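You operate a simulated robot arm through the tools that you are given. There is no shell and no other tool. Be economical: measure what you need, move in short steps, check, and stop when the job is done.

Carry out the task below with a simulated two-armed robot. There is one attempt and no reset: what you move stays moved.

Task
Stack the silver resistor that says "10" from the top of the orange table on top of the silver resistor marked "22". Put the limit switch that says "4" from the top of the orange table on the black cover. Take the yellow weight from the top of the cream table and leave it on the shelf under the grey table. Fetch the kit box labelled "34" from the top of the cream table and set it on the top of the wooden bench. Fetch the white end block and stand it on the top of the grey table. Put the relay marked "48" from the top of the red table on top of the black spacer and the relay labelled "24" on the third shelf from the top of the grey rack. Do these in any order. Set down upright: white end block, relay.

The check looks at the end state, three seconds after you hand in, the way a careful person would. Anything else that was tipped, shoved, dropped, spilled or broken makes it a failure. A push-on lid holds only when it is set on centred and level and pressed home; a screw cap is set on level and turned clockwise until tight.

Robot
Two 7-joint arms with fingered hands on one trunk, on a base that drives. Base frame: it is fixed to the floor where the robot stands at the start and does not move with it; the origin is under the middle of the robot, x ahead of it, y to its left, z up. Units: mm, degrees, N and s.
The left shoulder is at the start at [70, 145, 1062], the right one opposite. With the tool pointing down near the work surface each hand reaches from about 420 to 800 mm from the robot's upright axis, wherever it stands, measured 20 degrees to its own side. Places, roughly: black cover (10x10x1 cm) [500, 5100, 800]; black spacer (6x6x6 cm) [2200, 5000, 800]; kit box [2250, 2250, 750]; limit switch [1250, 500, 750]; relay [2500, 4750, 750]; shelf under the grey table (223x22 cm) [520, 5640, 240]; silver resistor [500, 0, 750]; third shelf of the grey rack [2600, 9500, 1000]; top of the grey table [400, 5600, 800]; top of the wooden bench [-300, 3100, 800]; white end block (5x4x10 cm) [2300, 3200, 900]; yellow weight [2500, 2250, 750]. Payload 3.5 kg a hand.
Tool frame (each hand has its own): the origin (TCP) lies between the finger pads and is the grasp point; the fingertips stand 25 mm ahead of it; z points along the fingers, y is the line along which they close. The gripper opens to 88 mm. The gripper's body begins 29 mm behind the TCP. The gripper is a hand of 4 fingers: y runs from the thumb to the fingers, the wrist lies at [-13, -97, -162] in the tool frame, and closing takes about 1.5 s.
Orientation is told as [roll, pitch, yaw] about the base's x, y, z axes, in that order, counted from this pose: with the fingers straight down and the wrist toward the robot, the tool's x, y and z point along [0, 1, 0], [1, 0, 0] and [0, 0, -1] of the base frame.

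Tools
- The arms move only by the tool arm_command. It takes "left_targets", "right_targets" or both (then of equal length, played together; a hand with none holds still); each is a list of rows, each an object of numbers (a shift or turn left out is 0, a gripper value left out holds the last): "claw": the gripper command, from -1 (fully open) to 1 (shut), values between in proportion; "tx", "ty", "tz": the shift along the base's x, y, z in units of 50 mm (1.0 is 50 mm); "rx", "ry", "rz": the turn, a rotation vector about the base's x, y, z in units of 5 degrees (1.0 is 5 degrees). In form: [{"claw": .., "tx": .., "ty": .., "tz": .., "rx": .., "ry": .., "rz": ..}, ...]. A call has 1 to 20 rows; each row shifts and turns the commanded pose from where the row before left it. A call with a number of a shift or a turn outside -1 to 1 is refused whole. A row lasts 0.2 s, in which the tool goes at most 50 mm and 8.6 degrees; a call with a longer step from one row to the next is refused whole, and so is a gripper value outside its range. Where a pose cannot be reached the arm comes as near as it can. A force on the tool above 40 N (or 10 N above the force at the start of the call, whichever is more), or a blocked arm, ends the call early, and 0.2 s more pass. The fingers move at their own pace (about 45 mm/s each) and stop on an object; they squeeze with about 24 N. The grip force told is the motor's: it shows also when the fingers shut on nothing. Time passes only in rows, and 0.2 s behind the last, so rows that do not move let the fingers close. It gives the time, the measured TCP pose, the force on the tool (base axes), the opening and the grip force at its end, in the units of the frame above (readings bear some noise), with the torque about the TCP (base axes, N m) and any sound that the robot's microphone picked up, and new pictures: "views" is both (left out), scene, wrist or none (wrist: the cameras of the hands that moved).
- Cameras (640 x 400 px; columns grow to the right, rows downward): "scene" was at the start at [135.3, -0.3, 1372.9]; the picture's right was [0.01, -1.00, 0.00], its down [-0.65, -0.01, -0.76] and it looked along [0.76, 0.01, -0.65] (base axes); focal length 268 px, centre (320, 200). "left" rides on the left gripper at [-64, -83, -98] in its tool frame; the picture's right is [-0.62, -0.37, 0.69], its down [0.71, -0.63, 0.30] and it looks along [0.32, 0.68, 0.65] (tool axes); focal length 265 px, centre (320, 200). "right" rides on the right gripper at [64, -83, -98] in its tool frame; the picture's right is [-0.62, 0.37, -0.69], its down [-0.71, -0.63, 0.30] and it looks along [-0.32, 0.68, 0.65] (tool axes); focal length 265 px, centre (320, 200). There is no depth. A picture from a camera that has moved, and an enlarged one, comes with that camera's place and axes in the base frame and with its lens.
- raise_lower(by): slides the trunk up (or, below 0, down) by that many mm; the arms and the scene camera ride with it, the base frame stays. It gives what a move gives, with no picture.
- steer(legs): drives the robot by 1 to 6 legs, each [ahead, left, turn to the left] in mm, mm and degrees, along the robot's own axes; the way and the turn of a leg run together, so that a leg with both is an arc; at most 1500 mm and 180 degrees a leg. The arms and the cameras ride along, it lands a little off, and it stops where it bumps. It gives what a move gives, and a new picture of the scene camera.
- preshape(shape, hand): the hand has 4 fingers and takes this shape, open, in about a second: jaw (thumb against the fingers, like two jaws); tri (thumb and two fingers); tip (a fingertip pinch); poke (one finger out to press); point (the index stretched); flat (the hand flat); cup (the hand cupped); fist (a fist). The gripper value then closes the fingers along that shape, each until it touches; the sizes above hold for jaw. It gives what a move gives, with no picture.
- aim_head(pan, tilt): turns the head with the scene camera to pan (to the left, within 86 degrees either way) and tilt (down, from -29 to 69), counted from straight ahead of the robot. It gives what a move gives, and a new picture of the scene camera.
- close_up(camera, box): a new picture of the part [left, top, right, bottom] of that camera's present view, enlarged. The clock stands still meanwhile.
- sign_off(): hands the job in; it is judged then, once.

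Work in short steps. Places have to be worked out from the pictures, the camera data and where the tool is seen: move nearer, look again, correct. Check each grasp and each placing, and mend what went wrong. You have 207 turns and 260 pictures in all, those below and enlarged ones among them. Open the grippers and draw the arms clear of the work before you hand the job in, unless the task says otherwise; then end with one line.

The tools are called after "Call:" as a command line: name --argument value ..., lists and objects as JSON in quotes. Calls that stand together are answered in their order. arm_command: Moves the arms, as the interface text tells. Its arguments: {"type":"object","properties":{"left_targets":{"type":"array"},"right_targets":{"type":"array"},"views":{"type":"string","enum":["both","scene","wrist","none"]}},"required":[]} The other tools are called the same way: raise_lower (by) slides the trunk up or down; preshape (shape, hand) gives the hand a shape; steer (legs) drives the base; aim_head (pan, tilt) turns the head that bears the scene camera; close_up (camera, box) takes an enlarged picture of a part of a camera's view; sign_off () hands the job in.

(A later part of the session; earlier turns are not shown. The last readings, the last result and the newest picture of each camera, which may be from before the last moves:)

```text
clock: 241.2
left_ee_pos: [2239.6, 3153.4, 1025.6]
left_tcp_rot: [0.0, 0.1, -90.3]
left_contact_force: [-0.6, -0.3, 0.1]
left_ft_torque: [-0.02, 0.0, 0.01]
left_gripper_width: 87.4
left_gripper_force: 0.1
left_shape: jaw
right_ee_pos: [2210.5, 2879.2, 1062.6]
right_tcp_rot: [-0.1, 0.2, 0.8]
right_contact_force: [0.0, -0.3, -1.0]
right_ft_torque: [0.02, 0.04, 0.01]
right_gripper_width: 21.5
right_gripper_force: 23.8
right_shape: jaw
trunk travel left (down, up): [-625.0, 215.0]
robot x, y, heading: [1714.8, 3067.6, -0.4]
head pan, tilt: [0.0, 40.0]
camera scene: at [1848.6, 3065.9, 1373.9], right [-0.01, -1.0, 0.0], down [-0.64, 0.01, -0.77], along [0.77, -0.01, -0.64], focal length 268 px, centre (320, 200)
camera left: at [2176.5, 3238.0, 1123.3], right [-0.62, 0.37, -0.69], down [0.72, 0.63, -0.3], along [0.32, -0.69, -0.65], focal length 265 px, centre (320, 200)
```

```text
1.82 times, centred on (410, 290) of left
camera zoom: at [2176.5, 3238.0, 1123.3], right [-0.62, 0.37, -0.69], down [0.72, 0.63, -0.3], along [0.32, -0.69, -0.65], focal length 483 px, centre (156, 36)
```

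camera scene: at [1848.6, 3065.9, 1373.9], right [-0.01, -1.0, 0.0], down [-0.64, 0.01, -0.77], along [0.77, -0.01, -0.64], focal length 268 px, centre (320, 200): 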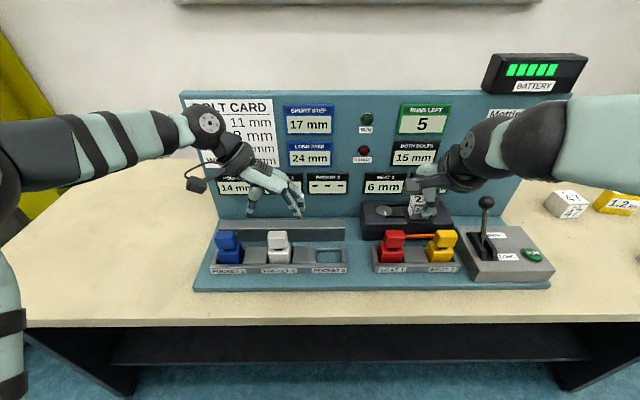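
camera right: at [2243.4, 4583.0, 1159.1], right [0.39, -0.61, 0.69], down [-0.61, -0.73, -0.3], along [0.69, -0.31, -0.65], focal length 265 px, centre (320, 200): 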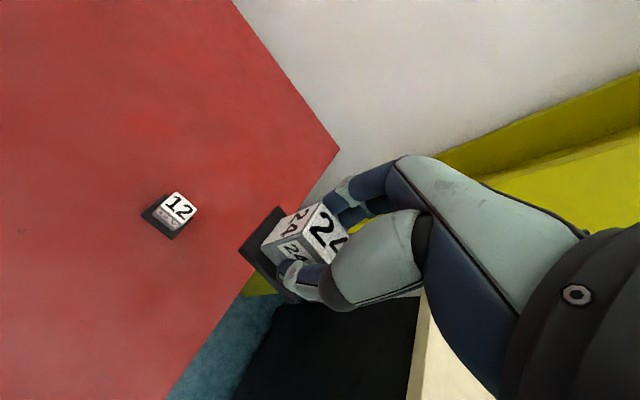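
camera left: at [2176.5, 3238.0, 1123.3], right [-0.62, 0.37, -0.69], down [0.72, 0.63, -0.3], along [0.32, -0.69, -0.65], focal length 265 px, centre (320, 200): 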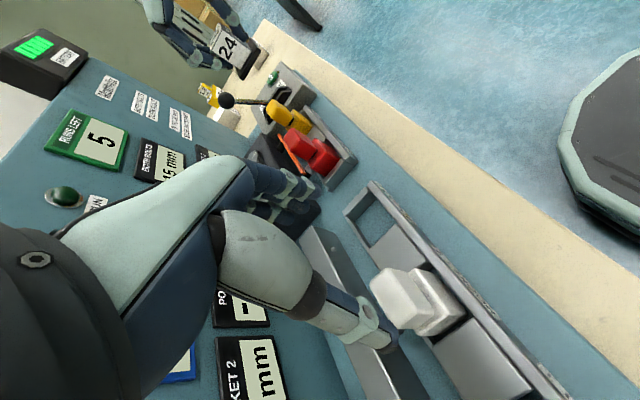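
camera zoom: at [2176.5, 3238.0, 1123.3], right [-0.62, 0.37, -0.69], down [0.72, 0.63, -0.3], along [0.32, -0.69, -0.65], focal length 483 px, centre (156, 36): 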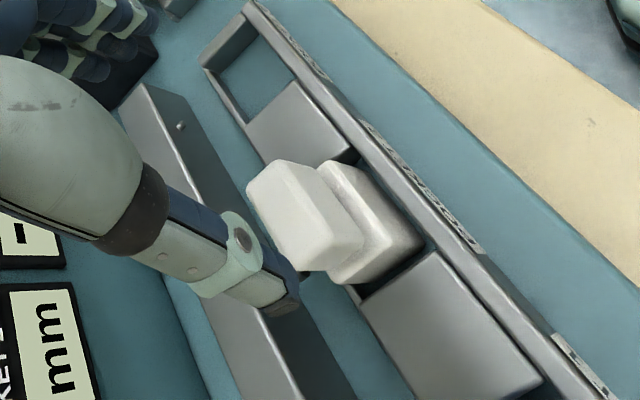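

Triangulation gives head top ≈(2262,3160,930). Move there and lower to z≈962, look again.

Call:
arm_command --left_targets '[{"tx": 0.45, "ty": 0.14, "tz": -0.4}, {"tz": -0.9}, {}]' --views "wrist"

Call:
close_up --camera "scene" --box '[200, 170, 360, 290]'

```text
clock: 242.0
left_ee_pos: [2263.8, 3159.6, 958.9]
left_tcp_rot: [0.2, 0.0, -90.2]
left_contact_force: [-0.5, -0.3, -0.9]
left_ft_torque: [-0.01, -0.01, 0.03]
left_gripper_width: 87.6
left_gripper_force: 0.2
left_shape: jaw
right_ee_pos: [2209.4, 2880.9, 1061.8]
right_tcp_rot: [-0.2, 0.0, 0.8]
right_contact_force: [-0.2, 0.8, -0.1]
right_ft_torque: [-0.01, 0.01, -0.03]
right_gripper_width: 21.4
right_gripper_force: 24.0
right_shape: jaw
trunk travel left (down, up): [-625.0, 215.0]
robot x, y, heading: [1713.2, 3067.9, -0.7]
head pan, tilt: [0.0, 40.0]
camera left: at [2200.1, 3242.8, 1056.8], right [-0.62, 0.37, -0.69], down [0.72, 0.63, -0.3], along [0.32, -0.69, -0.65], focal length 265 px, centre (320, 200)
```

left: 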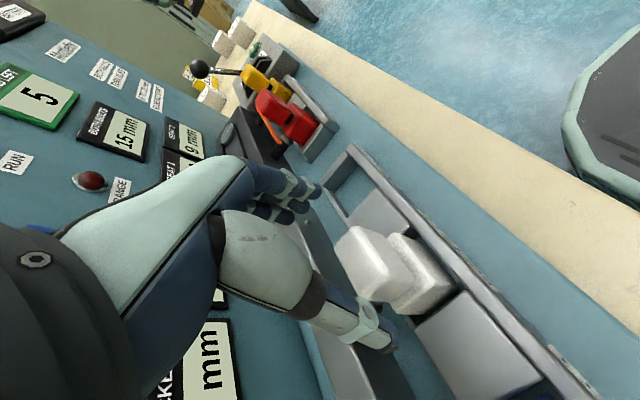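

```text
3.33 times, centred on (280, 230) of scene
camera zoom: at [1847.7, 3066.0, 1374.0], right [-0.01, -1.0, 0.0], down [-0.64, 0.01, -0.77], along [0.77, -0.01, -0.64], focal length 892 px, centre (453, 100)
```

zoom: 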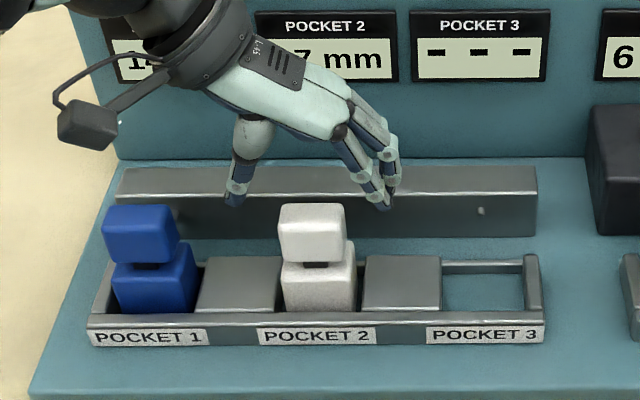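

Aligned laterally; shift 7 mm toward the robot and descend to z≈926, then check.

Call:
arm_command --left_targets '[{"tx": -0.14, "tz": -0.3}, {"tz": -0.36}, {}]' --views "wrist"

Call:
close_up --camera "scene" --box '[200, 170, 360, 290]'

```text
clock: 242.8
left_ee_pos: [2254.2, 3162.6, 927.2]
left_tcp_rot: [0.1, 0.0, -90.2]
left_contact_force: [0.2, 0.2, 0.1]
left_ft_torque: [0.03, -0.01, -0.01]
left_gripper_width: 87.4
left_gripper_force: 0.0
left_shape: jaw
right_ee_pos: [2209.3, 2878.9, 1062.2]
right_tcp_rot: [-0.2, 0.0, 0.7]
right_contact_force: [1.0, -0.5, -0.1]
right_ft_torque: [0.0, 0.0, 0.0]
right_gripper_width: 21.0
right_gripper_force: 24.1
right_shape: jaw
trunk travel left (down, up): [-625.0, 215.0]
robot x, y, heading: [1714.3, 3070.8, -0.4]
head pan, tilt: [0.0, 40.0]
camera left: at [2192.2, 3245.7, 1024.9], right [-0.62, 0.37, -0.69], down [0.72, 0.63, -0.3], along [0.32, -0.69, -0.65], focal length 265 px, centre (320, 200)
```

left: 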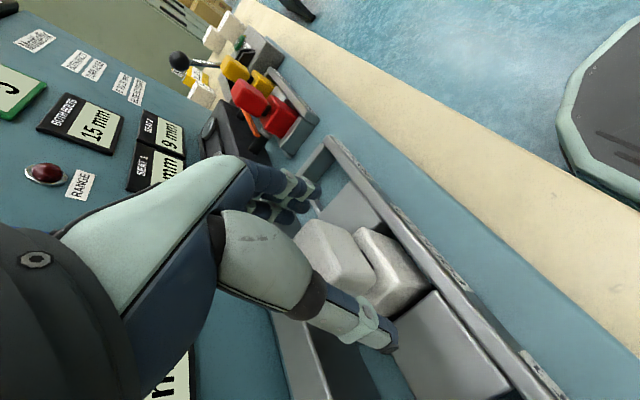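

```text
3.33 times, centred on (280, 230) of scene
camera zoom: at [1848.5, 3066.0, 1373.9], right [-0.01, -1.0, 0.0], down [-0.64, 0.01, -0.77], along [0.77, -0.01, -0.64], focal length 892 px, centre (453, 100)
```

zoom: 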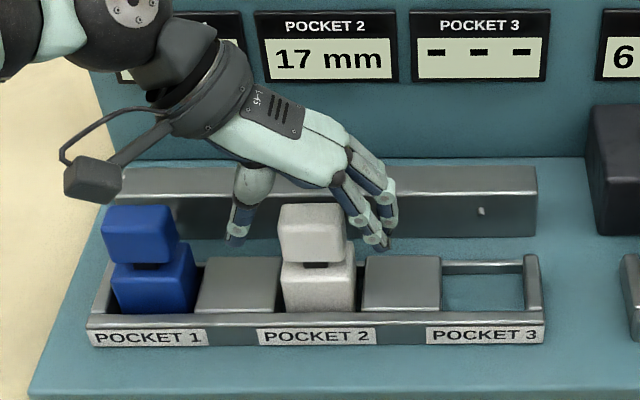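

Fingers straddle the head. Close gently.

Call:
arm_command --left_targets '[{"claw": 1}, {"claw": 1}, {}, {}, {}, {}, {}]' --views "wrist"

Call:
close_up --camera "scene" --box '[200, 170, 360, 290]'

```text
clock: 244.4
left_ee_pos: [2255.7, 3162.1, 926.8]
left_tcp_rot: [0.0, 0.0, -90.2]
left_contact_force: [-0.8, -0.3, -0.6]
left_ft_torque: [-0.07, -0.02, -0.01]
left_gripper_width: 36.7
left_gripper_force: 23.7
left_shape: jaw
right_ee_pos: [2209.0, 2879.4, 1062.6]
right_tcp_rot: [-0.2, 0.0, 0.9]
right_contact_force: [0.0, 0.1, -0.2]
right_ft_torque: [-0.03, -0.02, -0.02]
right_gripper_width: 21.2
right_gripper_force: 24.1
right_shape: jaw
trunk travel left (down, up): [-625.0, 215.0]
robot x, y, heading: [1711.3, 3067.9, -0.4]
head pan, tilt: [0.0, 40.0]
camera left: at [2192.3, 3245.7, 1025.2], right [-0.62, 0.37, -0.69], down [0.72, 0.63, -0.3], along [0.32, -0.69, -0.65], focal length 265 px, centre (320, 200)
```

left: 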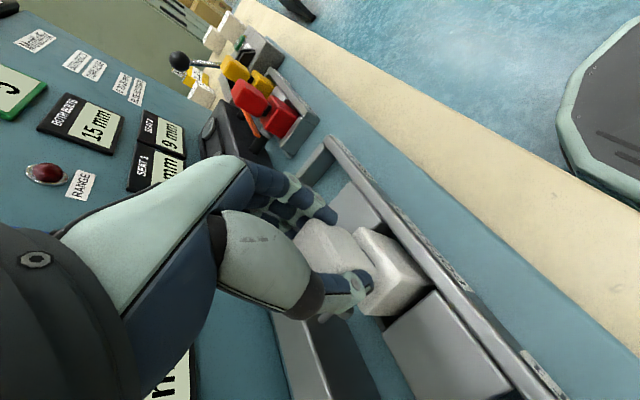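

```text
3.33 times, centred on (280, 230) of scene
camera zoom: at [1848.6, 3065.9, 1373.8], right [-0.01, -1.0, 0.0], down [-0.64, 0.01, -0.77], along [0.77, -0.01, -0.64], focal length 892 px, centre (453, 100)
```

zoom: 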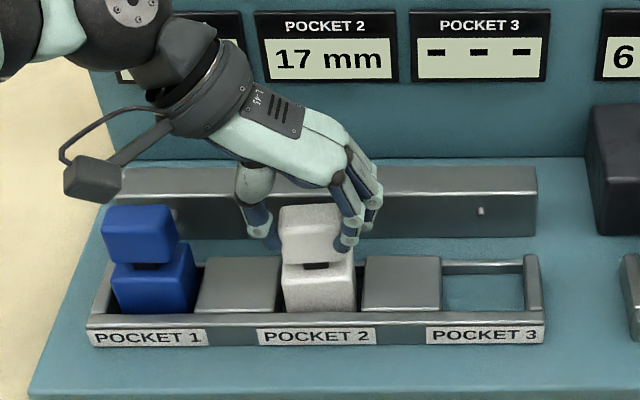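

Gripped at 37 mm. I try lifting very gently (6 mm) and watch the force for any lock.

Call:
arm_command --left_targets '[{"tz": 0.04}, {"tz": 0.04}, {"tz": 0.04}, {}]' --views "none"

Call:
close_up --camera "scene" --box '[200, 170, 360, 290]'

```text
clock: 245.4
left_ee_pos: [2256.8, 3162.6, 933.7]
left_tcp_rot: [0.0, 0.1, -90.2]
left_contact_force: [0.2, 1.1, -3.0]
left_ft_torque: [-0.01, 0.04, 0.0]
left_gripper_width: 36.5
left_gripper_force: 23.6
left_shape: jaw
right_ee_pos: [2210.3, 2878.7, 1062.7]
right_tcp_rot: [-0.2, 0.1, 0.8]
right_contact_force: [-0.1, -0.2, -0.5]
right_ft_torque: [0.0, 0.01, 0.01]
right_gripper_width: 21.4
right_gripper_force: 23.4
right_shape: jaw
trunk travel left (down, up): [-625.0, 215.0]
robot x, y, heading: [1715.4, 3067.6, -0.7]
head pan, tilt: [0.0, 40.0]
```

```text
3.33 times, centred on (280, 230) of scene
camera zoom: at [1849.2, 3066.2, 1373.8], right [-0.01, -1.0, 0.0], down [-0.64, 0.01, -0.77], along [0.77, -0.01, -0.64], focal length 892 px, centre (453, 100)
```

zoom: 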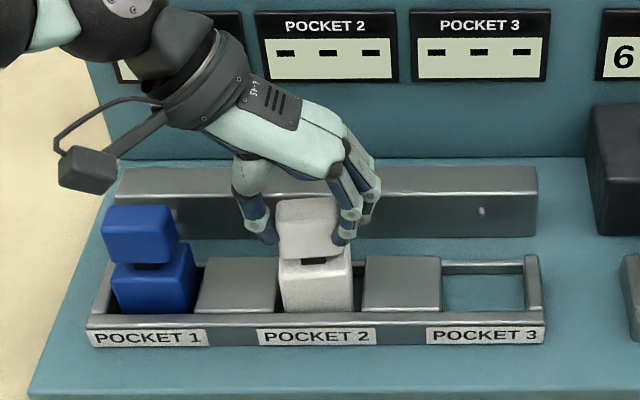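

It lifts freely (about 3 N) — not locked. Lift clear.

Call:
arm_command --left_targets '[{"tz": 0.3}, {"tz": 0.6}, {"tz": 0.8}, {"tz": 0.8}, {"tz": 0.6}, {}]'

Call:
close_up --camera "scene" --box '[180, 100, 380, 240]'

```text
clock: 246.8
left_ee_pos: [2255.1, 3162.5, 1088.9]
left_tcp_rot: [0.0, 0.0, -90.2]
left_contact_force: [-0.2, -0.7, -3.1]
left_ft_torque: [-0.01, 0.03, 0.02]
left_gripper_width: 36.3
left_gripper_force: 24.2
left_shape: jaw
right_ee_pos: [2211.3, 2879.2, 1061.5]
right_tcp_rot: [-0.3, 0.2, 0.9]
right_contact_force: [0.1, 0.0, -0.7]
right_ft_torque: [-0.02, 0.06, -0.02]
right_gripper_width: 21.5
right_gripper_force: 23.7
right_shape: jaw
trunk travel left (down, up): [-625.0, 215.0]
robot x, y, heading: [1711.7, 3066.4, -0.6]
head pan, tilt: [0.0, 40.0]
camera scene: at [1849.4, 3066.2, 1373.7], right [-0.01, -1.0, 0.0], down [-0.64, 0.01, -0.77], along [0.77, -0.01, -0.64], focal length 268 px, centre (320, 200)
camera left: at [2191.7, 3246.2, 1186.6], right [-0.62, 0.37, -0.69], down [0.72, 0.63, -0.31], along [0.32, -0.69, -0.65], focal length 265 px, centre (320, 200)
```

scene: 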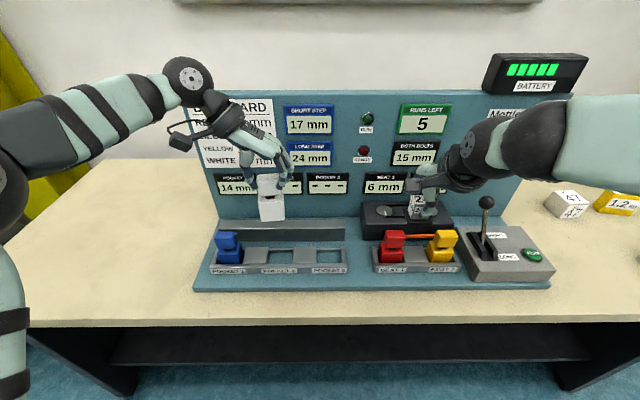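
left: 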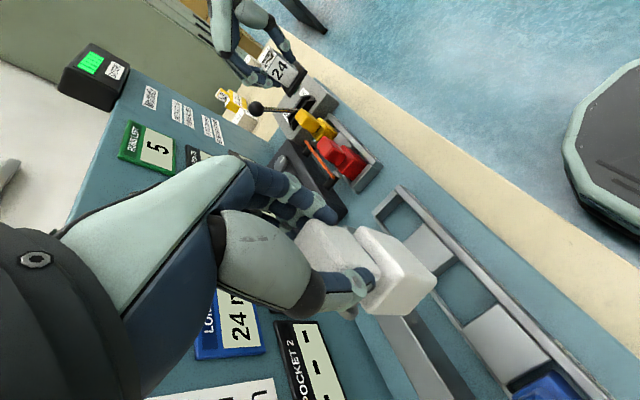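

```text
2.86 times, centred on (280, 170) of scene
camera zoom: at [1849.4, 3066.2, 1373.7], right [-0.01, -1.0, 0.0], down [-0.64, 0.01, -0.77], along [0.77, -0.01, -0.64], focal length 764 px, centre (434, 286)
```

zoom: 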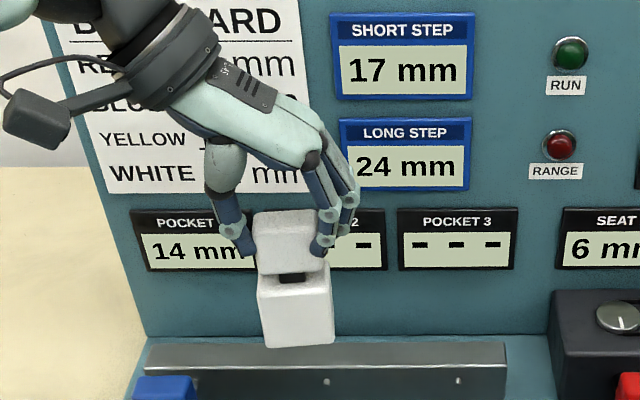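

End block held upright. Back away, turn around, and go up the aisle to the far half of the grey table to find free space.

Call:
steer --legs '[[-300, 0, 0], [0, 0, 180], [0, -1500, 0], [0, -1400, 0]]'

Call:
aim_head --pan 0 --tilt 35

```text
clock: 270.3
left_ee_pos: [825.0, 5938.0, 1087.4]
left_tcp_rot: [0.0, 0.1, 92.6]
left_contact_force: [-0.4, 0.5, -3.4]
left_ft_torque: [0.0, -0.03, 0.0]
left_gripper_width: 33.5
left_gripper_force: 24.2
left_shape: jaw
right_ee_pos: [854.5, 6223.7, 1062.4]
right_tcp_rot: [-0.2, 0.1, -176.5]
right_contact_force: [-0.2, 0.7, -1.4]
right_ft_torque: [0.01, 0.01, 0.01]
right_gripper_width: 21.1
right_gripper_force: 24.1
right_shape: jaw
trunk travel left (down, up): [-625.0, 215.0]
robot x, y, heading: [1360.7, 6057.9, -177.9]
head pan, tilt: [0.0, 40.0]
camera scene: at [1226.4, 6052.2, 1373.8], right [-0.04, 1.0, 0.0], down [0.64, 0.02, -0.77], along [-0.77, -0.03, -0.64], focal length 268 px, centre (320, 200)
```

scene: 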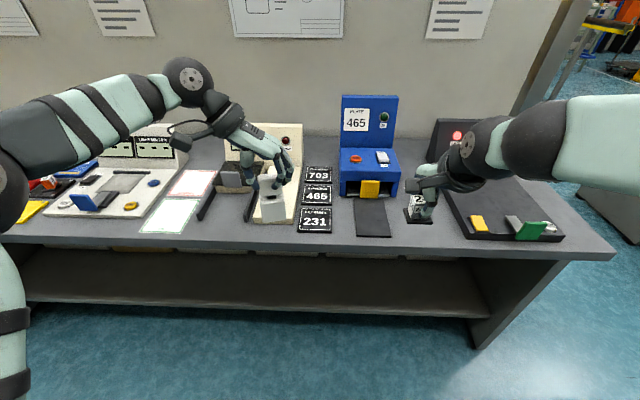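

```text
clock: 270.9
left_ee_pos: [824.0, 5938.8, 1087.0]
left_tcp_rot: [-0.1, 0.0, 92.6]
left_contact_force: [0.2, 0.8, -3.3]
left_ft_torque: [0.01, -0.06, 0.0]
left_gripper_width: 33.0
left_gripper_force: 24.1
left_shape: jaw
right_ee_pos: [855.1, 6222.8, 1061.1]
right_tcp_rot: [-0.2, 0.1, -176.4]
right_contact_force: [-0.4, 0.1, -1.5]
right_ft_torque: [-0.03, 0.0, 0.03]
right_gripper_width: 21.0
right_gripper_force: 23.6
right_shape: jaw
trunk travel left (down, up): [-625.0, 215.0]
robot x, y, heading: [1363.7, 6059.2, -178.1]
head pan, tilt: [0.0, 35.0]
camera scene: at [1223.4, 6052.4, 1381.3], right [-0.04, 1.0, 0.0], down [0.57, 0.02, -0.82], along [-0.82, -0.03, -0.57], focal length 268 px, centre (320, 200)
```

scene: 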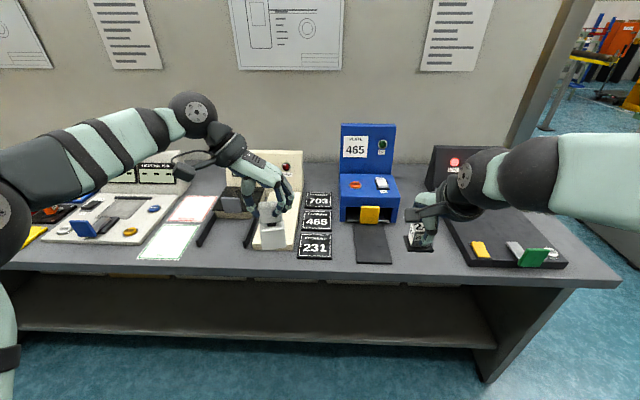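

Free area on the grey table near (640,6330), between the black ramp and the black plate. Position the left hand over it.

Call:
steer --legs '[[0, -390, -2], [170, 0, 0]]'

Call:
aim_head --pan 0 --tilt 45

```text
clock: 274.4
left_ee_pos: [641.7, 6347.5, 1087.7]
left_tcp_rot: [-0.1, 0.0, 90.3]
left_contact_force: [0.0, 0.1, -2.7]
left_ft_torque: [-0.02, -0.04, 0.02]
left_gripper_width: 33.1
left_gripper_force: 23.6
left_shape: jaw
right_ee_pos: [682.4, 6629.9, 1063.7]
right_tcp_rot: [-0.2, 0.0, -178.7]
right_contact_force: [0.0, -0.4, -0.6]
right_ft_torque: [0.0, 0.01, -0.01]
right_gripper_width: 21.0
right_gripper_force: 24.5
right_shape: jaw
trunk travel left (down, up): [-625.0, 215.0]
robot x, y, heading: [1182.9, 6444.3, -179.9]
head pan, tilt: [0.0, 35.0]
camera scene: at [1044.9, 6445.6, 1381.5], right [0.0, 1.0, 0.0], down [0.57, 0.0, -0.82], along [-0.82, 0.0, -0.57], focal length 268 px, centre (320, 200)
```

scene: 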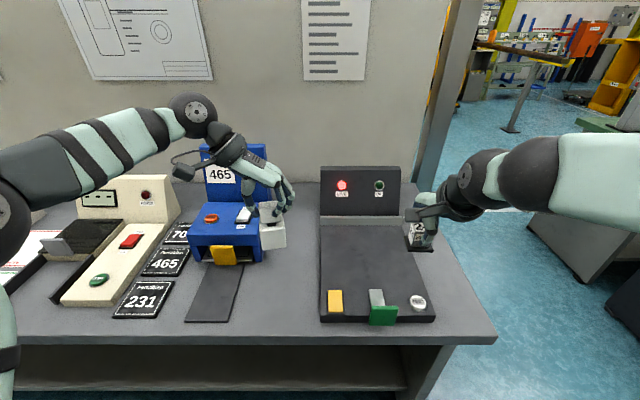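

```text
clock: 275.2
left_ee_pos: [641.6, 6347.5, 1086.0]
left_tcp_rot: [-0.1, 0.0, 90.5]
left_contact_force: [0.5, -0.5, -3.6]
left_ft_torque: [-0.01, -0.08, -0.05]
left_gripper_width: 33.0
left_gripper_force: 24.5
left_shape: jaw
right_ee_pos: [682.0, 6629.4, 1061.8]
right_tcp_rot: [-0.2, 0.1, -178.7]
right_contact_force: [0.4, 0.4, -0.8]
right_ft_torque: [-0.04, -0.01, -0.01]
right_gripper_width: 21.2
right_gripper_force: 23.7
right_shape: jaw
trunk travel left (down, up): [-625.0, 215.0]
robot x, y, heading: [1180.1, 6444.1, -180.1]
head pan, tilt: [0.0, 45.0]
camera scene: at [1049.3, 6445.8, 1366.5], right [0.0, 1.0, 0.0], down [0.71, 0.0, -0.71], along [-0.71, 0.0, -0.71], focal length 268 px, centre (320, 200)
```

scene: 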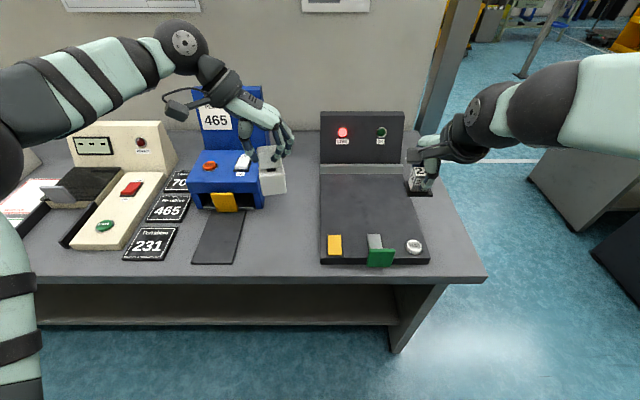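

The spot below is free (y 6235–6446). Check the block's attitude in hand before lowering.

Call:
close_up --camera "scene" --box '[200, 80, 340, 220]'

Call:
close_up --camera "left" --box '[0, 0, 640, 400]'

```text
2.86 times, centred on (270, 150) of scene
camera zoom: at [1049.3, 6445.8, 1366.5], right [0.0, 1.0, 0.0], down [0.71, 0.0, -0.71], along [-0.71, 0.0, -0.71], focal length 764 px, centre (463, 343)
```

zoom: 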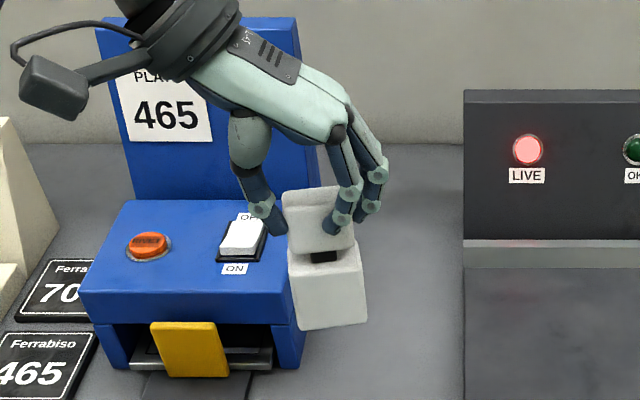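

```text
1.00 times, centred on (320, 200) of left (not enlarged: the box is as wide or as high as the picture)
camera zoom: at [705.4, 6265.3, 1186.0], right [0.62, -0.36, -0.69], down [-0.71, -0.63, -0.31], along [-0.33, 0.68, -0.65], focal length 265 px, centre (320, 200)
```

zoom: 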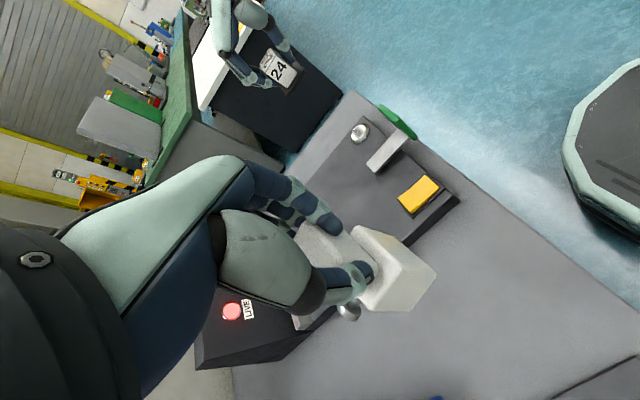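

Compared with its look in the pocket, the block is upright. Lower to z≈925.

Call:
arm_command --left_targets '[{"tz": -0.8}, {"tz": -0.8}, {"tz": -0.8}, {"tz": -0.7}, {}]' --views "none"

Call:
close_up --camera "scene" --box '[200, 120, 360, 260]'

```text
clock: 276.4
left_ee_pos: [638.2, 6346.2, 931.5]
left_tcp_rot: [0.0, 0.0, 90.3]
left_contact_force: [0.3, 0.6, -3.3]
left_ft_torque: [0.03, -0.06, 0.0]
left_gripper_width: 33.0
left_gripper_force: 24.0
left_shape: jaw
right_ee_pos: [682.2, 6629.9, 1063.0]
right_tcp_rot: [-0.2, 0.1, -178.7]
right_contact_force: [-0.1, -0.2, -0.8]
right_ft_torque: [0.0, -0.03, 0.0]
right_gripper_width: 21.0
right_gripper_force: 24.3
right_shape: jaw
trunk travel left (down, up): [-625.0, 215.0]
robot x, y, heading: [1179.7, 6449.0, -180.0]
head pan, tilt: [0.0, 45.0]
```

```text
2.86 times, centred on (280, 190) of scene
camera zoom: at [1050.7, 6445.8, 1366.6], right [0.0, 1.0, 0.0], down [0.71, 0.0, -0.71], along [-0.71, 0.0, -0.71], focal length 764 px, centre (434, 229)
```

zoom: 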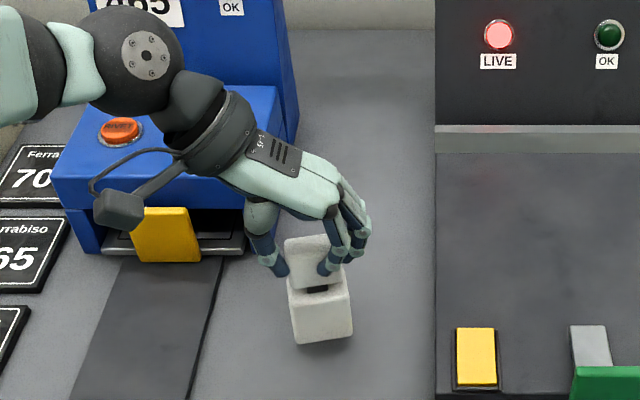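

Continue lowering in small steps until contact.

Call:
arm_command --left_targets '[{"tz": -0.12}, {"tz": -0.1}, {"tz": -0.08}, {"tz": -0.06}, {}]' --views "none"

Call:
close_up --camera "scene" --box '[200, 120, 360, 260]'

```text
clock: 277.6
left_ee_pos: [640.7, 6348.1, 914.0]
left_tcp_rot: [0.0, 0.0, 90.4]
left_contact_force: [-0.5, -0.4, -2.5]
left_ft_torque: [0.03, -0.04, -0.02]
left_gripper_width: 32.9
left_gripper_force: 24.0
left_shape: jaw
right_ee_pos: [682.7, 6630.3, 1062.2]
right_tcp_rot: [-0.3, 0.1, -178.6]
right_contact_force: [0.0, -0.1, -1.5]
right_ft_torque: [-0.02, 0.0, -0.01]
right_gripper_width: 20.8
right_gripper_force: 23.8
right_shape: jaw
trunk travel left (down, up): [-625.0, 215.0]
robot x, y, heading: [1182.7, 6446.4, -179.9]
head pan, tilt: [0.0, 45.0]
```

```text
2.86 times, centred on (280, 190) of scene
camera zoom: at [1050.3, 6445.7, 1366.5], right [0.0, 1.0, 0.0], down [0.71, 0.0, -0.71], along [-0.71, 0.0, -0.71], focal length 764 px, centre (434, 229)
```

zoom: 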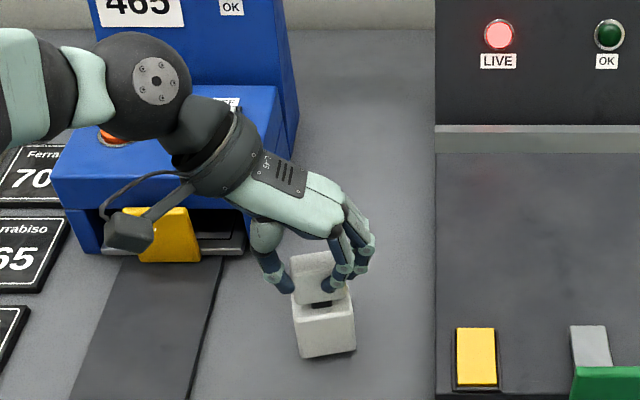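

No contact yet; continue down slowly.

Call:
arm_command --left_targets '[{"tz": -0.08}, {"tz": -0.08}, {"tz": -0.06}, {"tz": -0.06}, {}]' --views "none"

Call:
close_up --camera "scene" --box '[200, 120, 360, 260]'

```text
clock: 278.8
left_ee_pos: [644.1, 6347.8, 902.4]
left_tcp_rot: [0.3, -0.1, 90.3]
left_contact_force: [4.6, -3.4, 15.4]
left_ft_torque: [0.11, 0.01, -0.07]
left_gripper_width: 33.6
left_gripper_force: 24.7
left_shape: jaw
right_ee_pos: [684.7, 6630.9, 1063.7]
right_tcp_rot: [-0.3, -0.1, -178.5]
right_contact_force: [-0.1, -0.4, 0.6]
right_ft_torque: [0.01, -0.04, -0.02]
right_gripper_width: 20.9
right_gripper_force: 24.1
right_shape: jaw
trunk travel left (down, up): [-625.0, 215.0]
robot x, y, heading: [1183.0, 6449.1, -180.0]
head pan, tilt: [0.0, 45.0]
```

```text
2.86 times, centred on (280, 190) of scene
camera zoom: at [1054.3, 6445.6, 1367.2], right [0.0, 1.0, 0.0], down [0.71, 0.0, -0.71], along [-0.71, 0.0, -0.71], focal length 764 px, centre (434, 229)
```

zoom: 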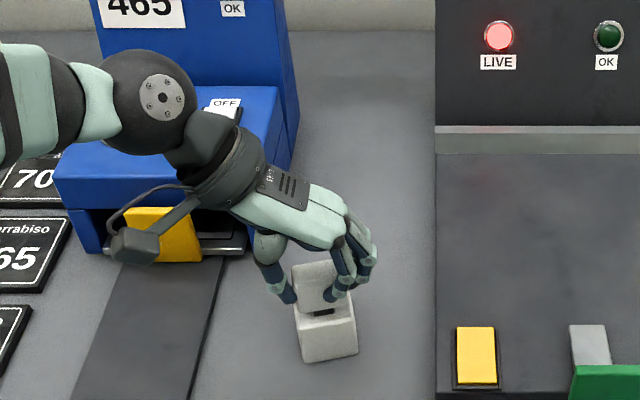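

Contact (15 N). Release slowly and rise.

Call:
arm_command --left_targets '[{"tz": 0.03, "claw": 0}, {"claw": -0.5}, {"claw": -0.7}, {}, {}, {}, {"tz": 0.3}, {"tz": 0.6}, {"tz": 0.8}, {"tz": 0.8}, {"tz": 0.8}]' --views "wrist"

Call:
close_up --camera "scene" --box '[200, 120, 360, 260]'

```text
clock: 281.2
left_ee_pos: [641.4, 6345.5, 1066.5]
left_tcp_rot: [-0.1, -0.1, 90.3]
left_contact_force: [1.0, -0.1, 0.4]
left_ft_torque: [-0.01, -0.01, 0.01]
left_gripper_width: 74.6
left_gripper_force: 0.1
left_shape: jaw
right_ee_pos: [682.8, 6630.1, 1062.5]
right_tcp_rot: [-0.2, 0.0, -178.5]
right_contact_force: [0.4, -0.7, -0.6]
right_ft_torque: [0.02, 0.02, -0.02]
right_gripper_width: 20.9
right_gripper_force: 24.4
right_shape: jaw
trunk travel left (down, up): [-625.0, 215.0]
robot x, y, heading: [1185.4, 6446.7, -180.1]
head pan, tilt: [0.0, 45.0]
camera left: at [706.5, 6263.0, 1165.6], right [0.62, -0.36, -0.69], down [-0.71, -0.63, -0.3], along [-0.33, 0.68, -0.65], focal length 265 px, centre (320, 200)
```

left: 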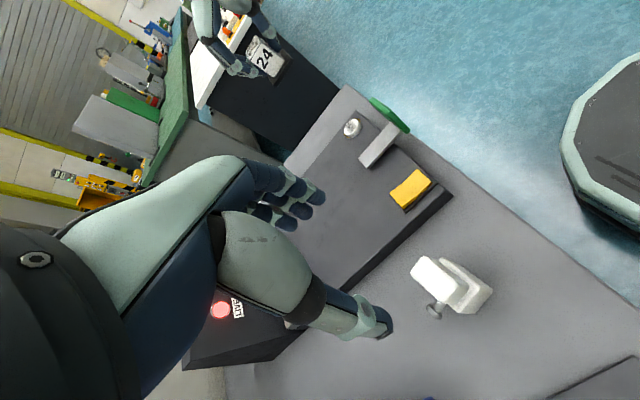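

```text
2.86 times, centred on (280, 190) of scene
camera zoom: at [1051.4, 6445.6, 1366.6], right [0.0, 1.0, 0.0], down [0.71, 0.0, -0.71], along [-0.71, 0.0, -0.71], focal length 764 px, centre (434, 229)
```

zoom: 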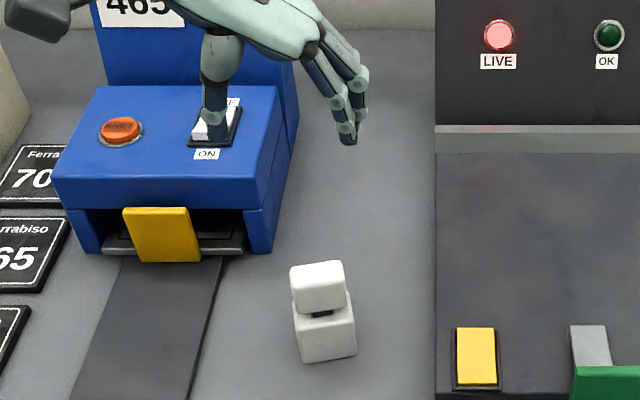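

End block stands upright on the grey table. Now look along the aisle (+y) toward the grey rack.

Call:
steer --legs '[[-330, 0, 0], [0, 0, -90]]'

Call:
aim_head --pan -15 --tilt 15

```text
clock: 287.2
left_ee_pos: [1424.0, 6990.3, 1066.3]
left_tcp_rot: [-0.1, -0.1, -0.4]
left_contact_force: [0.6, 0.3, -0.3]
left_ft_torque: [-0.04, 0.01, 0.0]
left_gripper_width: 74.6
left_gripper_force: 0.0
left_shape: jaw
right_ee_pos: [1708.6, 6944.9, 1062.5]
right_tcp_rot: [-0.2, 0.2, 90.8]
right_contact_force: [-0.3, 0.1, -1.3]
right_ft_torque: [0.02, -0.02, 0.02]
right_gripper_width: 20.8
right_gripper_force: 23.5
right_shape: jaw
trunk travel left (down, up): [-625.0, 215.0]
robot x, y, heading: [1520.6, 6449.2, 89.3]
head pan, tilt: [0.0, 45.0]
camera scene: at [1521.1, 6578.1, 1366.6], right [1.0, -0.01, 0.0], down [-0.01, -0.71, -0.71], along [0.01, 0.71, -0.71], focal length 268 px, centre (320, 200)
```

scene: 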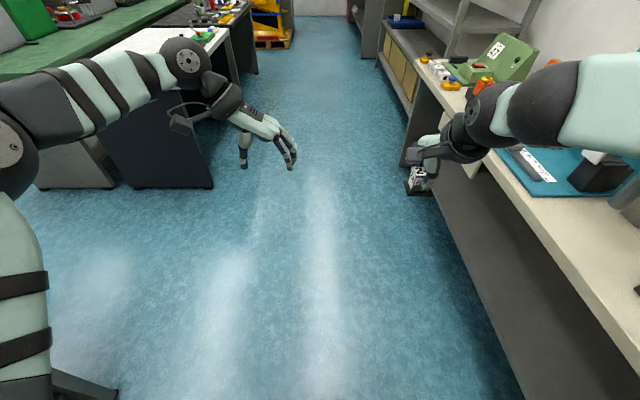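

```text
clock: 288.2
left_ee_pos: [1424.2, 6989.5, 1066.7]
left_tcp_rot: [0.0, 0.0, -0.2]
left_contact_force: [0.0, 0.3, -0.3]
left_ft_torque: [0.0, -0.03, -0.03]
left_gripper_width: 74.3
left_gripper_force: 0.0
left_shape: jaw
right_ee_pos: [1708.7, 6945.5, 1061.6]
right_tcp_rot: [-0.3, 0.1, 90.7]
right_contact_force: [-0.4, -0.2, 0.0]
right_ft_torque: [-0.01, 0.02, 0.01]
right_gripper_width: 20.9
right_gripper_force: 23.9
right_shape: jaw
trunk travel left (down, up): [-625.0, 215.0]
robot x, y, heading: [1517.0, 6450.4, 89.5]
head pan, tilt: [-15.0, 15.0]
camera scene: at [1545.4, 6586.7, 1413.3], right [0.96, -0.27, 0.0], down [-0.07, -0.25, -0.97], along [0.26, 0.93, -0.26], focal length 268 px, centre (320, 200)
```

scene: 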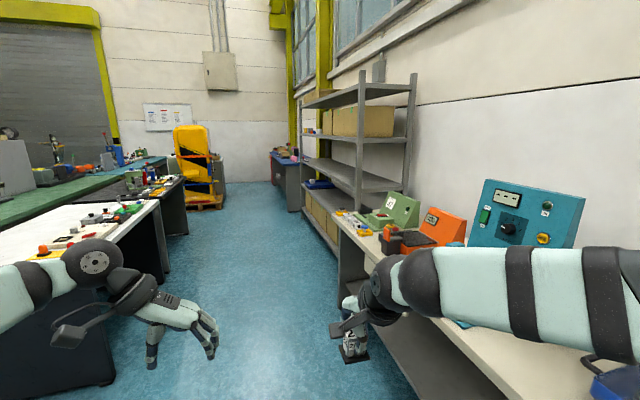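

The grey rack is ahead on the right. Drive up the aisle to y≈9450 and turn to face it.

Call:
steer --legs '[[1500, 0, 0.5], [1450, 0, 0], [0, 0, -90]]'

Call:
aim_head --pan 0 --tilt 15

```text
clock: 306.4
left_ee_pos: [2041.7, 9521.1, 1066.1]
left_tcp_rot: [0.1, 0.0, -89.3]
left_contact_force: [0.0, -0.1, -0.4]
left_ft_torque: [-0.01, 0.02, -0.02]
left_gripper_width: 74.7
left_gripper_force: 0.0
left_shape: jaw
right_ee_pos: [1999.7, 9235.1, 1062.6]
right_tcp_rot: [-0.3, 0.2, 1.6]
right_contact_force: [-0.2, 0.5, -1.2]
right_ft_torque: [-0.02, -0.03, 0.02]
right_gripper_width: 20.9
right_gripper_force: 23.9
right_shape: jaw
trunk travel left (down, up): [-625.0, 215.0]
robot x, y, heading: [1503.0, 9414.7, 0.2]
head pan, tilt: [-15.0, 15.0]
camera scene: at [1641.5, 9393.0, 1413.4], right [-0.26, -0.97, 0.0], down [-0.25, 0.07, -0.97], along [0.93, -0.25, -0.26], focal length 268 px, centre (320, 200)
```

scene: 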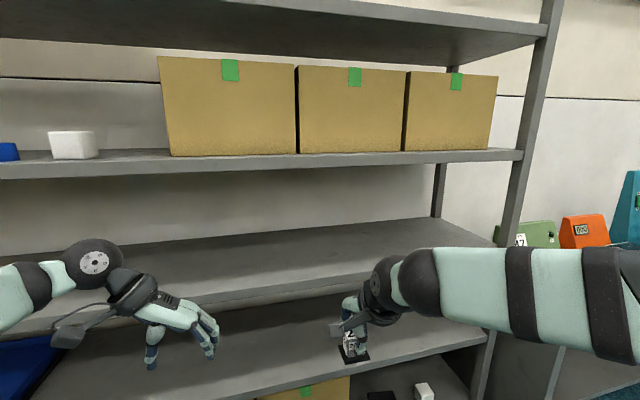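

```text
clock: 307.1
left_ee_pos: [2040.6, 9520.8, 1066.2]
left_tcp_rot: [0.0, 0.0, -89.3]
left_contact_force: [0.6, -1.0, -0.1]
left_ft_torque: [-0.02, 0.0, 0.0]
left_gripper_width: 74.5
left_gripper_force: 0.0
left_shape: jaw
right_ee_pos: [2000.7, 9236.0, 1063.5]
right_tcp_rot: [-0.3, 0.1, 1.6]
right_contact_force: [-0.3, -0.4, 0.2]
right_ft_torque: [0.01, 0.0, 0.0]
right_gripper_width: 20.8
right_gripper_force: 24.2
right_shape: jaw
trunk travel left (down, up): [-625.0, 215.0]
robot x, y, heading: [1499.1, 9414.0, 0.4]
head pan, tilt: [0.0, 15.0]
camera scene: at [1644.6, 9417.0, 1413.4], right [0.0, -1.0, 0.0], down [-0.26, 0.0, -0.97], along [0.97, 0.0, -0.26], focal length 268 px, centre (320, 200)
```

scene: 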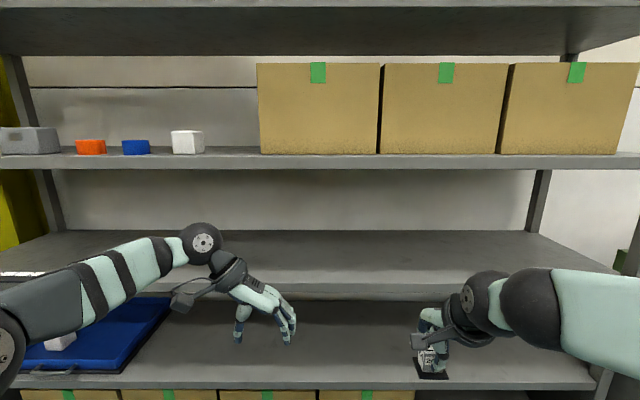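

Third shelf from top is the empty one at z≈1000 (front edge x≈2267). I retract the left hand, raise the right to z≈1090, then drive closer.

Call:
arm_command --left_targets '[{"tx": -0.6}, {"tx": -0.6}, {"tx": -0.6}, {"tx": -0.5}, {}]' --right_targets '[{"tz": 0.25}, {"tz": 0.25}, {}, {}, {}]' --views "none"

Call:
steer --legs '[[245, 0, -0.4]]'

Call:
aim_head --pan -20 --tilt 30

```text
clock: 308.3
left_ee_pos: [1926.2, 9521.5, 1069.2]
left_tcp_rot: [0.1, 0.0, -89.4]
left_contact_force: [0.0, 0.4, -0.9]
left_ft_torque: [-0.01, 0.01, 0.02]
left_gripper_width: 74.8
left_gripper_force: 0.1
left_shape: jaw
right_ee_pos: [2002.2, 9235.1, 1087.3]
right_tcp_rot: [-0.2, 0.0, 1.6]
right_contact_force: [-0.3, 0.4, -0.8]
right_ft_torque: [-0.01, 0.03, 0.04]
right_gripper_width: 21.0
right_gripper_force: 23.8
right_shape: jaw
trunk travel left (down, up): [-625.0, 215.0]
robot x, y, heading: [1504.1, 9416.7, 0.1]
head pan, tilt: [0.0, 15.0]
```

```text
clock: 310.1
left_ee_pos: [2166.2, 9516.9, 1069.7]
left_tcp_rot: [0.1, 0.1, -90.0]
left_contact_force: [-0.5, 0.0, 0.1]
left_ft_torque: [-0.01, -0.01, 0.02]
left_gripper_width: 74.4
left_gripper_force: 0.1
left_shape: jaw
right_ee_pos: [2237.7, 9230.4, 1087.3]
right_tcp_rot: [-0.2, -0.1, 1.0]
right_contact_force: [0.2, 0.4, -1.2]
right_ft_torque: [0.0, 0.02, -0.01]
right_gripper_width: 20.9
right_gripper_force: 24.0
right_shape: jaw
trunk travel left (down, up): [-625.0, 215.0]
robot x, y, heading: [1737.8, 9416.3, -0.4]
head pan, tilt: [0.0, 15.0]
camera scene: at [1883.4, 9415.4, 1413.5], right [-0.01, -1.0, 0.0], down [-0.26, 0.0, -0.97], along [0.97, -0.01, -0.26], focal length 268 px, centre (320, 200)
```

scene: 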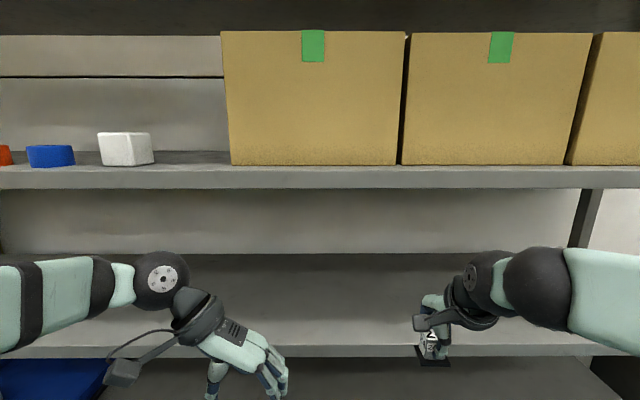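

```text
clock: 310.9
left_ee_pos: [2167.4, 9518.0, 1069.1]
left_tcp_rot: [0.1, 0.0, -90.0]
left_contact_force: [-0.4, 0.0, 0.2]
left_ft_torque: [0.03, 0.02, 0.02]
left_gripper_width: 74.7
left_gripper_force: 0.1
left_shape: jaw
right_ee_pos: [2238.9, 9230.6, 1087.0]
right_tcp_rot: [-0.2, 0.1, 1.0]
right_contact_force: [0.4, 0.6, -0.9]
right_ft_torque: [-0.01, -0.02, -0.02]
right_gripper_width: 20.7
right_gripper_force: 23.6
right_shape: jaw
trunk travel left (down, up): [-625.0, 215.0]
robot x, y, heading: [1737.8, 9416.1, -0.2]
head pan, tilt: [-20.0, 30.0]
camera scene: at [1875.6, 9384.6, 1389.3], right [-0.35, -0.94, 0.0], down [-0.47, 0.17, -0.87], along [0.81, -0.3, -0.5], focal length 268 px, centre (320, 200)
```

scene: 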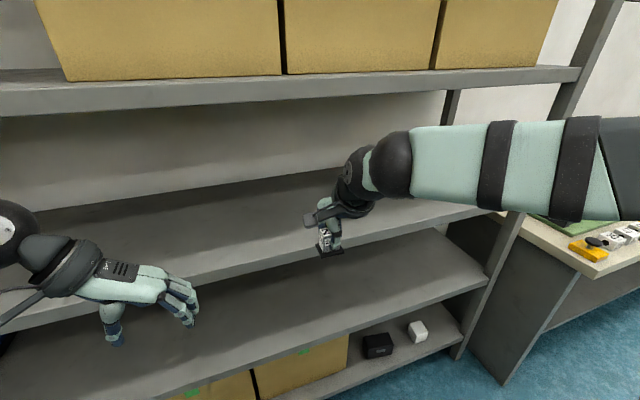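

Shelf front edge is nearer x≈2332, top z≈983. Drive 90 mm closer and extend the right hand over the shelf.

Call:
steer --legs '[[90, 0, 0]]'

Call:
arm_command --right_targets '[{"tx": 0.5}, {"tx": 0.5}, {"tx": 0.4}, {}]'

```text
clock: 312.0
left_ee_pos: [2254.1, 9515.5, 1069.7]
left_tcp_rot: [0.0, 0.0, -90.2]
left_contact_force: [-0.1, -0.1, 0.1]
left_ft_torque: [0.02, -0.04, 0.01]
left_gripper_width: 74.5
left_gripper_force: 0.0
left_shape: jaw
right_ee_pos: [2325.1, 9229.5, 1088.6]
right_tcp_rot: [-0.3, -0.1, 0.9]
right_contact_force: [0.1, -0.2, -0.8]
right_ft_torque: [0.02, -0.01, -0.03]
right_gripper_width: 21.0
right_gripper_force: 23.9
right_shape: jaw
trunk travel left (down, up): [-625.0, 215.0]
robot x, y, heading: [1825.5, 9416.4, -0.6]
head pan, tilt: [-20.0, 30.0]
camera scene: at [1962.3, 9383.5, 1389.3], right [-0.35, -0.94, 0.0], down [-0.47, 0.18, -0.87], along [0.81, -0.3, -0.5], focal length 268 px, centre (320, 200)
```

scene: 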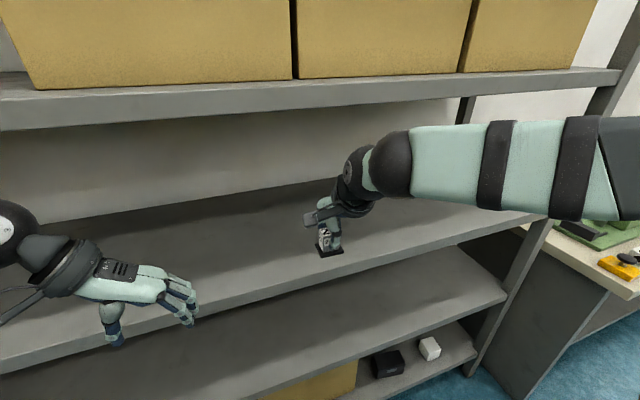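

```text
clock: 313.0
left_ee_pos: [2253.5, 9516.1, 1070.0]
left_tcp_rot: [0.0, 0.0, -90.2]
left_contact_force: [0.3, 0.0, 0.2]
left_ft_torque: [0.02, 0.01, 0.0]
left_gripper_width: 74.9
left_gripper_force: 0.1
left_shape: jaw
right_ee_pos: [2395.9, 9228.3, 1085.9]
right_tcp_rot: [-0.4, 0.0, 0.8]
right_contact_force: [0.2, 0.7, -1.1]
right_ft_torque: [0.02, 0.0, 0.0]
right_gripper_width: 21.1
right_gripper_force: 23.6
right_shape: jaw
trunk travel left (down, up): [-625.0, 215.0]
robot x, y, heading: [1827.9, 9415.2, -0.4]
head pan, tilt: [-20.0, 30.0]
camera scene: at [1962.1, 9383.4, 1389.3], right [-0.35, -0.94, 0.0], down [-0.47, 0.18, -0.87], along [0.81, -0.3, -0.5], focal length 268 px, centre (320, 200)
camera right: at [2310.5, 9291.2, 1183.4], right [0.38, -0.61, 0.7], down [-0.62, -0.73, -0.3], along [0.69, -0.32, -0.65], focal length 265 px, centre (320, 200)
```

scene: 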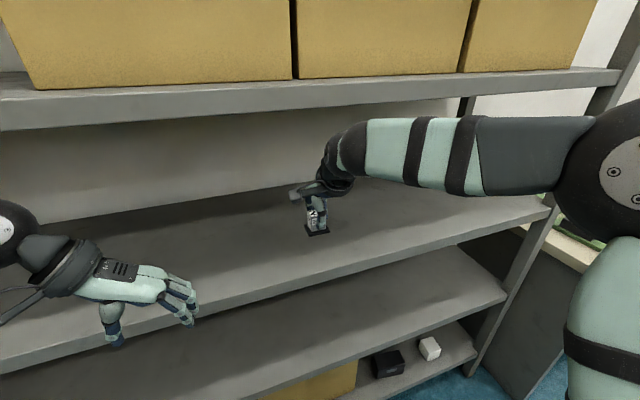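
right: 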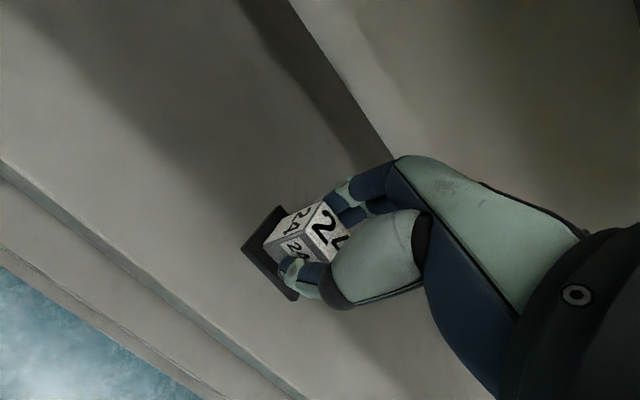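

Well over the shelf. Lower until contact (expected ~1030).

Call:
arm_command --right_targets '[{"tz": -0.4}, {"tz": -0.3}, {"tz": -0.16}, {"tz": -0.1}, {"tz": -0.08}, {}]' --views "wrist"

```text
clock: 314.4
left_ee_pos: [2254.7, 9515.1, 1069.3]
left_tcp_rot: [0.0, 0.0, -90.2]
left_contact_force: [-0.4, 0.4, 0.5]
left_ft_torque: [0.02, -0.01, 0.0]
left_gripper_width: 74.5
left_gripper_force: 0.2
left_shape: jaw
right_ee_pos: [2395.1, 9228.8, 1034.7]
right_tcp_rot: [-0.2, 0.1, 0.8]
right_contact_force: [0.1, -0.3, -0.5]
right_ft_torque: [0.01, 0.0, -0.02]
right_gripper_width: 20.9
right_gripper_force: 24.2
right_shape: jaw
trunk travel left (down, up): [-625.0, 215.0]
robot x, y, heading: [1827.3, 9417.2, -0.3]
head pan, tilt: [-20.0, 30.0]
camera right: at [2310.5, 9291.7, 1132.4], right [0.38, -0.61, 0.69], down [-0.62, -0.73, -0.3], along [0.69, -0.32, -0.65], focal length 265 px, centre (320, 200)
```

right: 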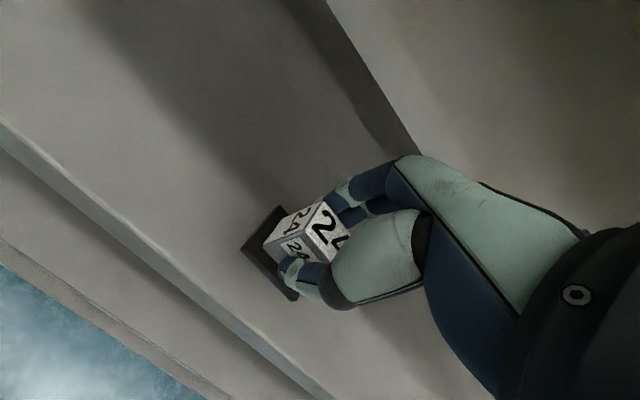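

Still free; continue in 4 mm steps.

Call:
arm_command --right_targets '[{"tz": -0.08}, {"tz": -0.08}, {"tz": -0.08}, {"tz": -0.08}, {"tz": -0.08}, {}]' --views "wrist"

```text
clock: 315.8
left_ee_pos: [2255.3, 9515.5, 1068.9]
left_tcp_rot: [0.0, -0.1, -90.1]
left_contact_force: [0.6, 0.2, 0.2]
left_ft_torque: [0.0, -0.01, -0.05]
left_gripper_width: 74.7
left_gripper_force: 0.2
left_shape: jaw
right_ee_pos: [2395.9, 9228.7, 1015.3]
right_tcp_rot: [-0.3, 0.0, 0.9]
right_contact_force: [-0.6, -0.1, -1.7]
right_ft_torque: [-0.01, 0.0, 0.0]
right_gripper_width: 20.9
right_gripper_force: 23.4
right_shape: jaw
trunk travel left (down, up): [-625.0, 215.0]
robot x, y, heading: [1826.4, 9418.3, -0.7]
head pan, tilt: [-20.0, 30.0]
camera right: at [2311.0, 9292.1, 1112.9], right [0.38, -0.61, 0.7], down [-0.62, -0.73, -0.3], along [0.69, -0.32, -0.65], focal length 265 px, centre (320, 200)
```

right: 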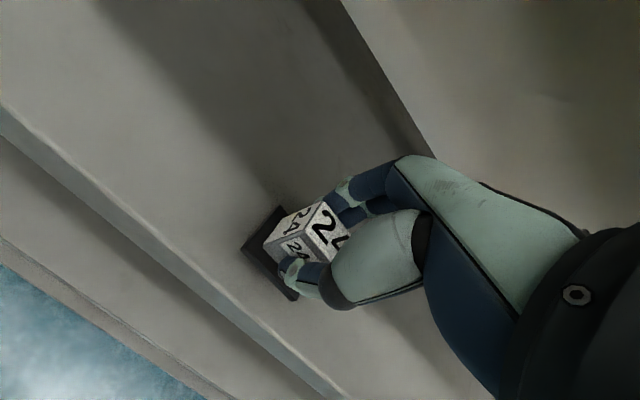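

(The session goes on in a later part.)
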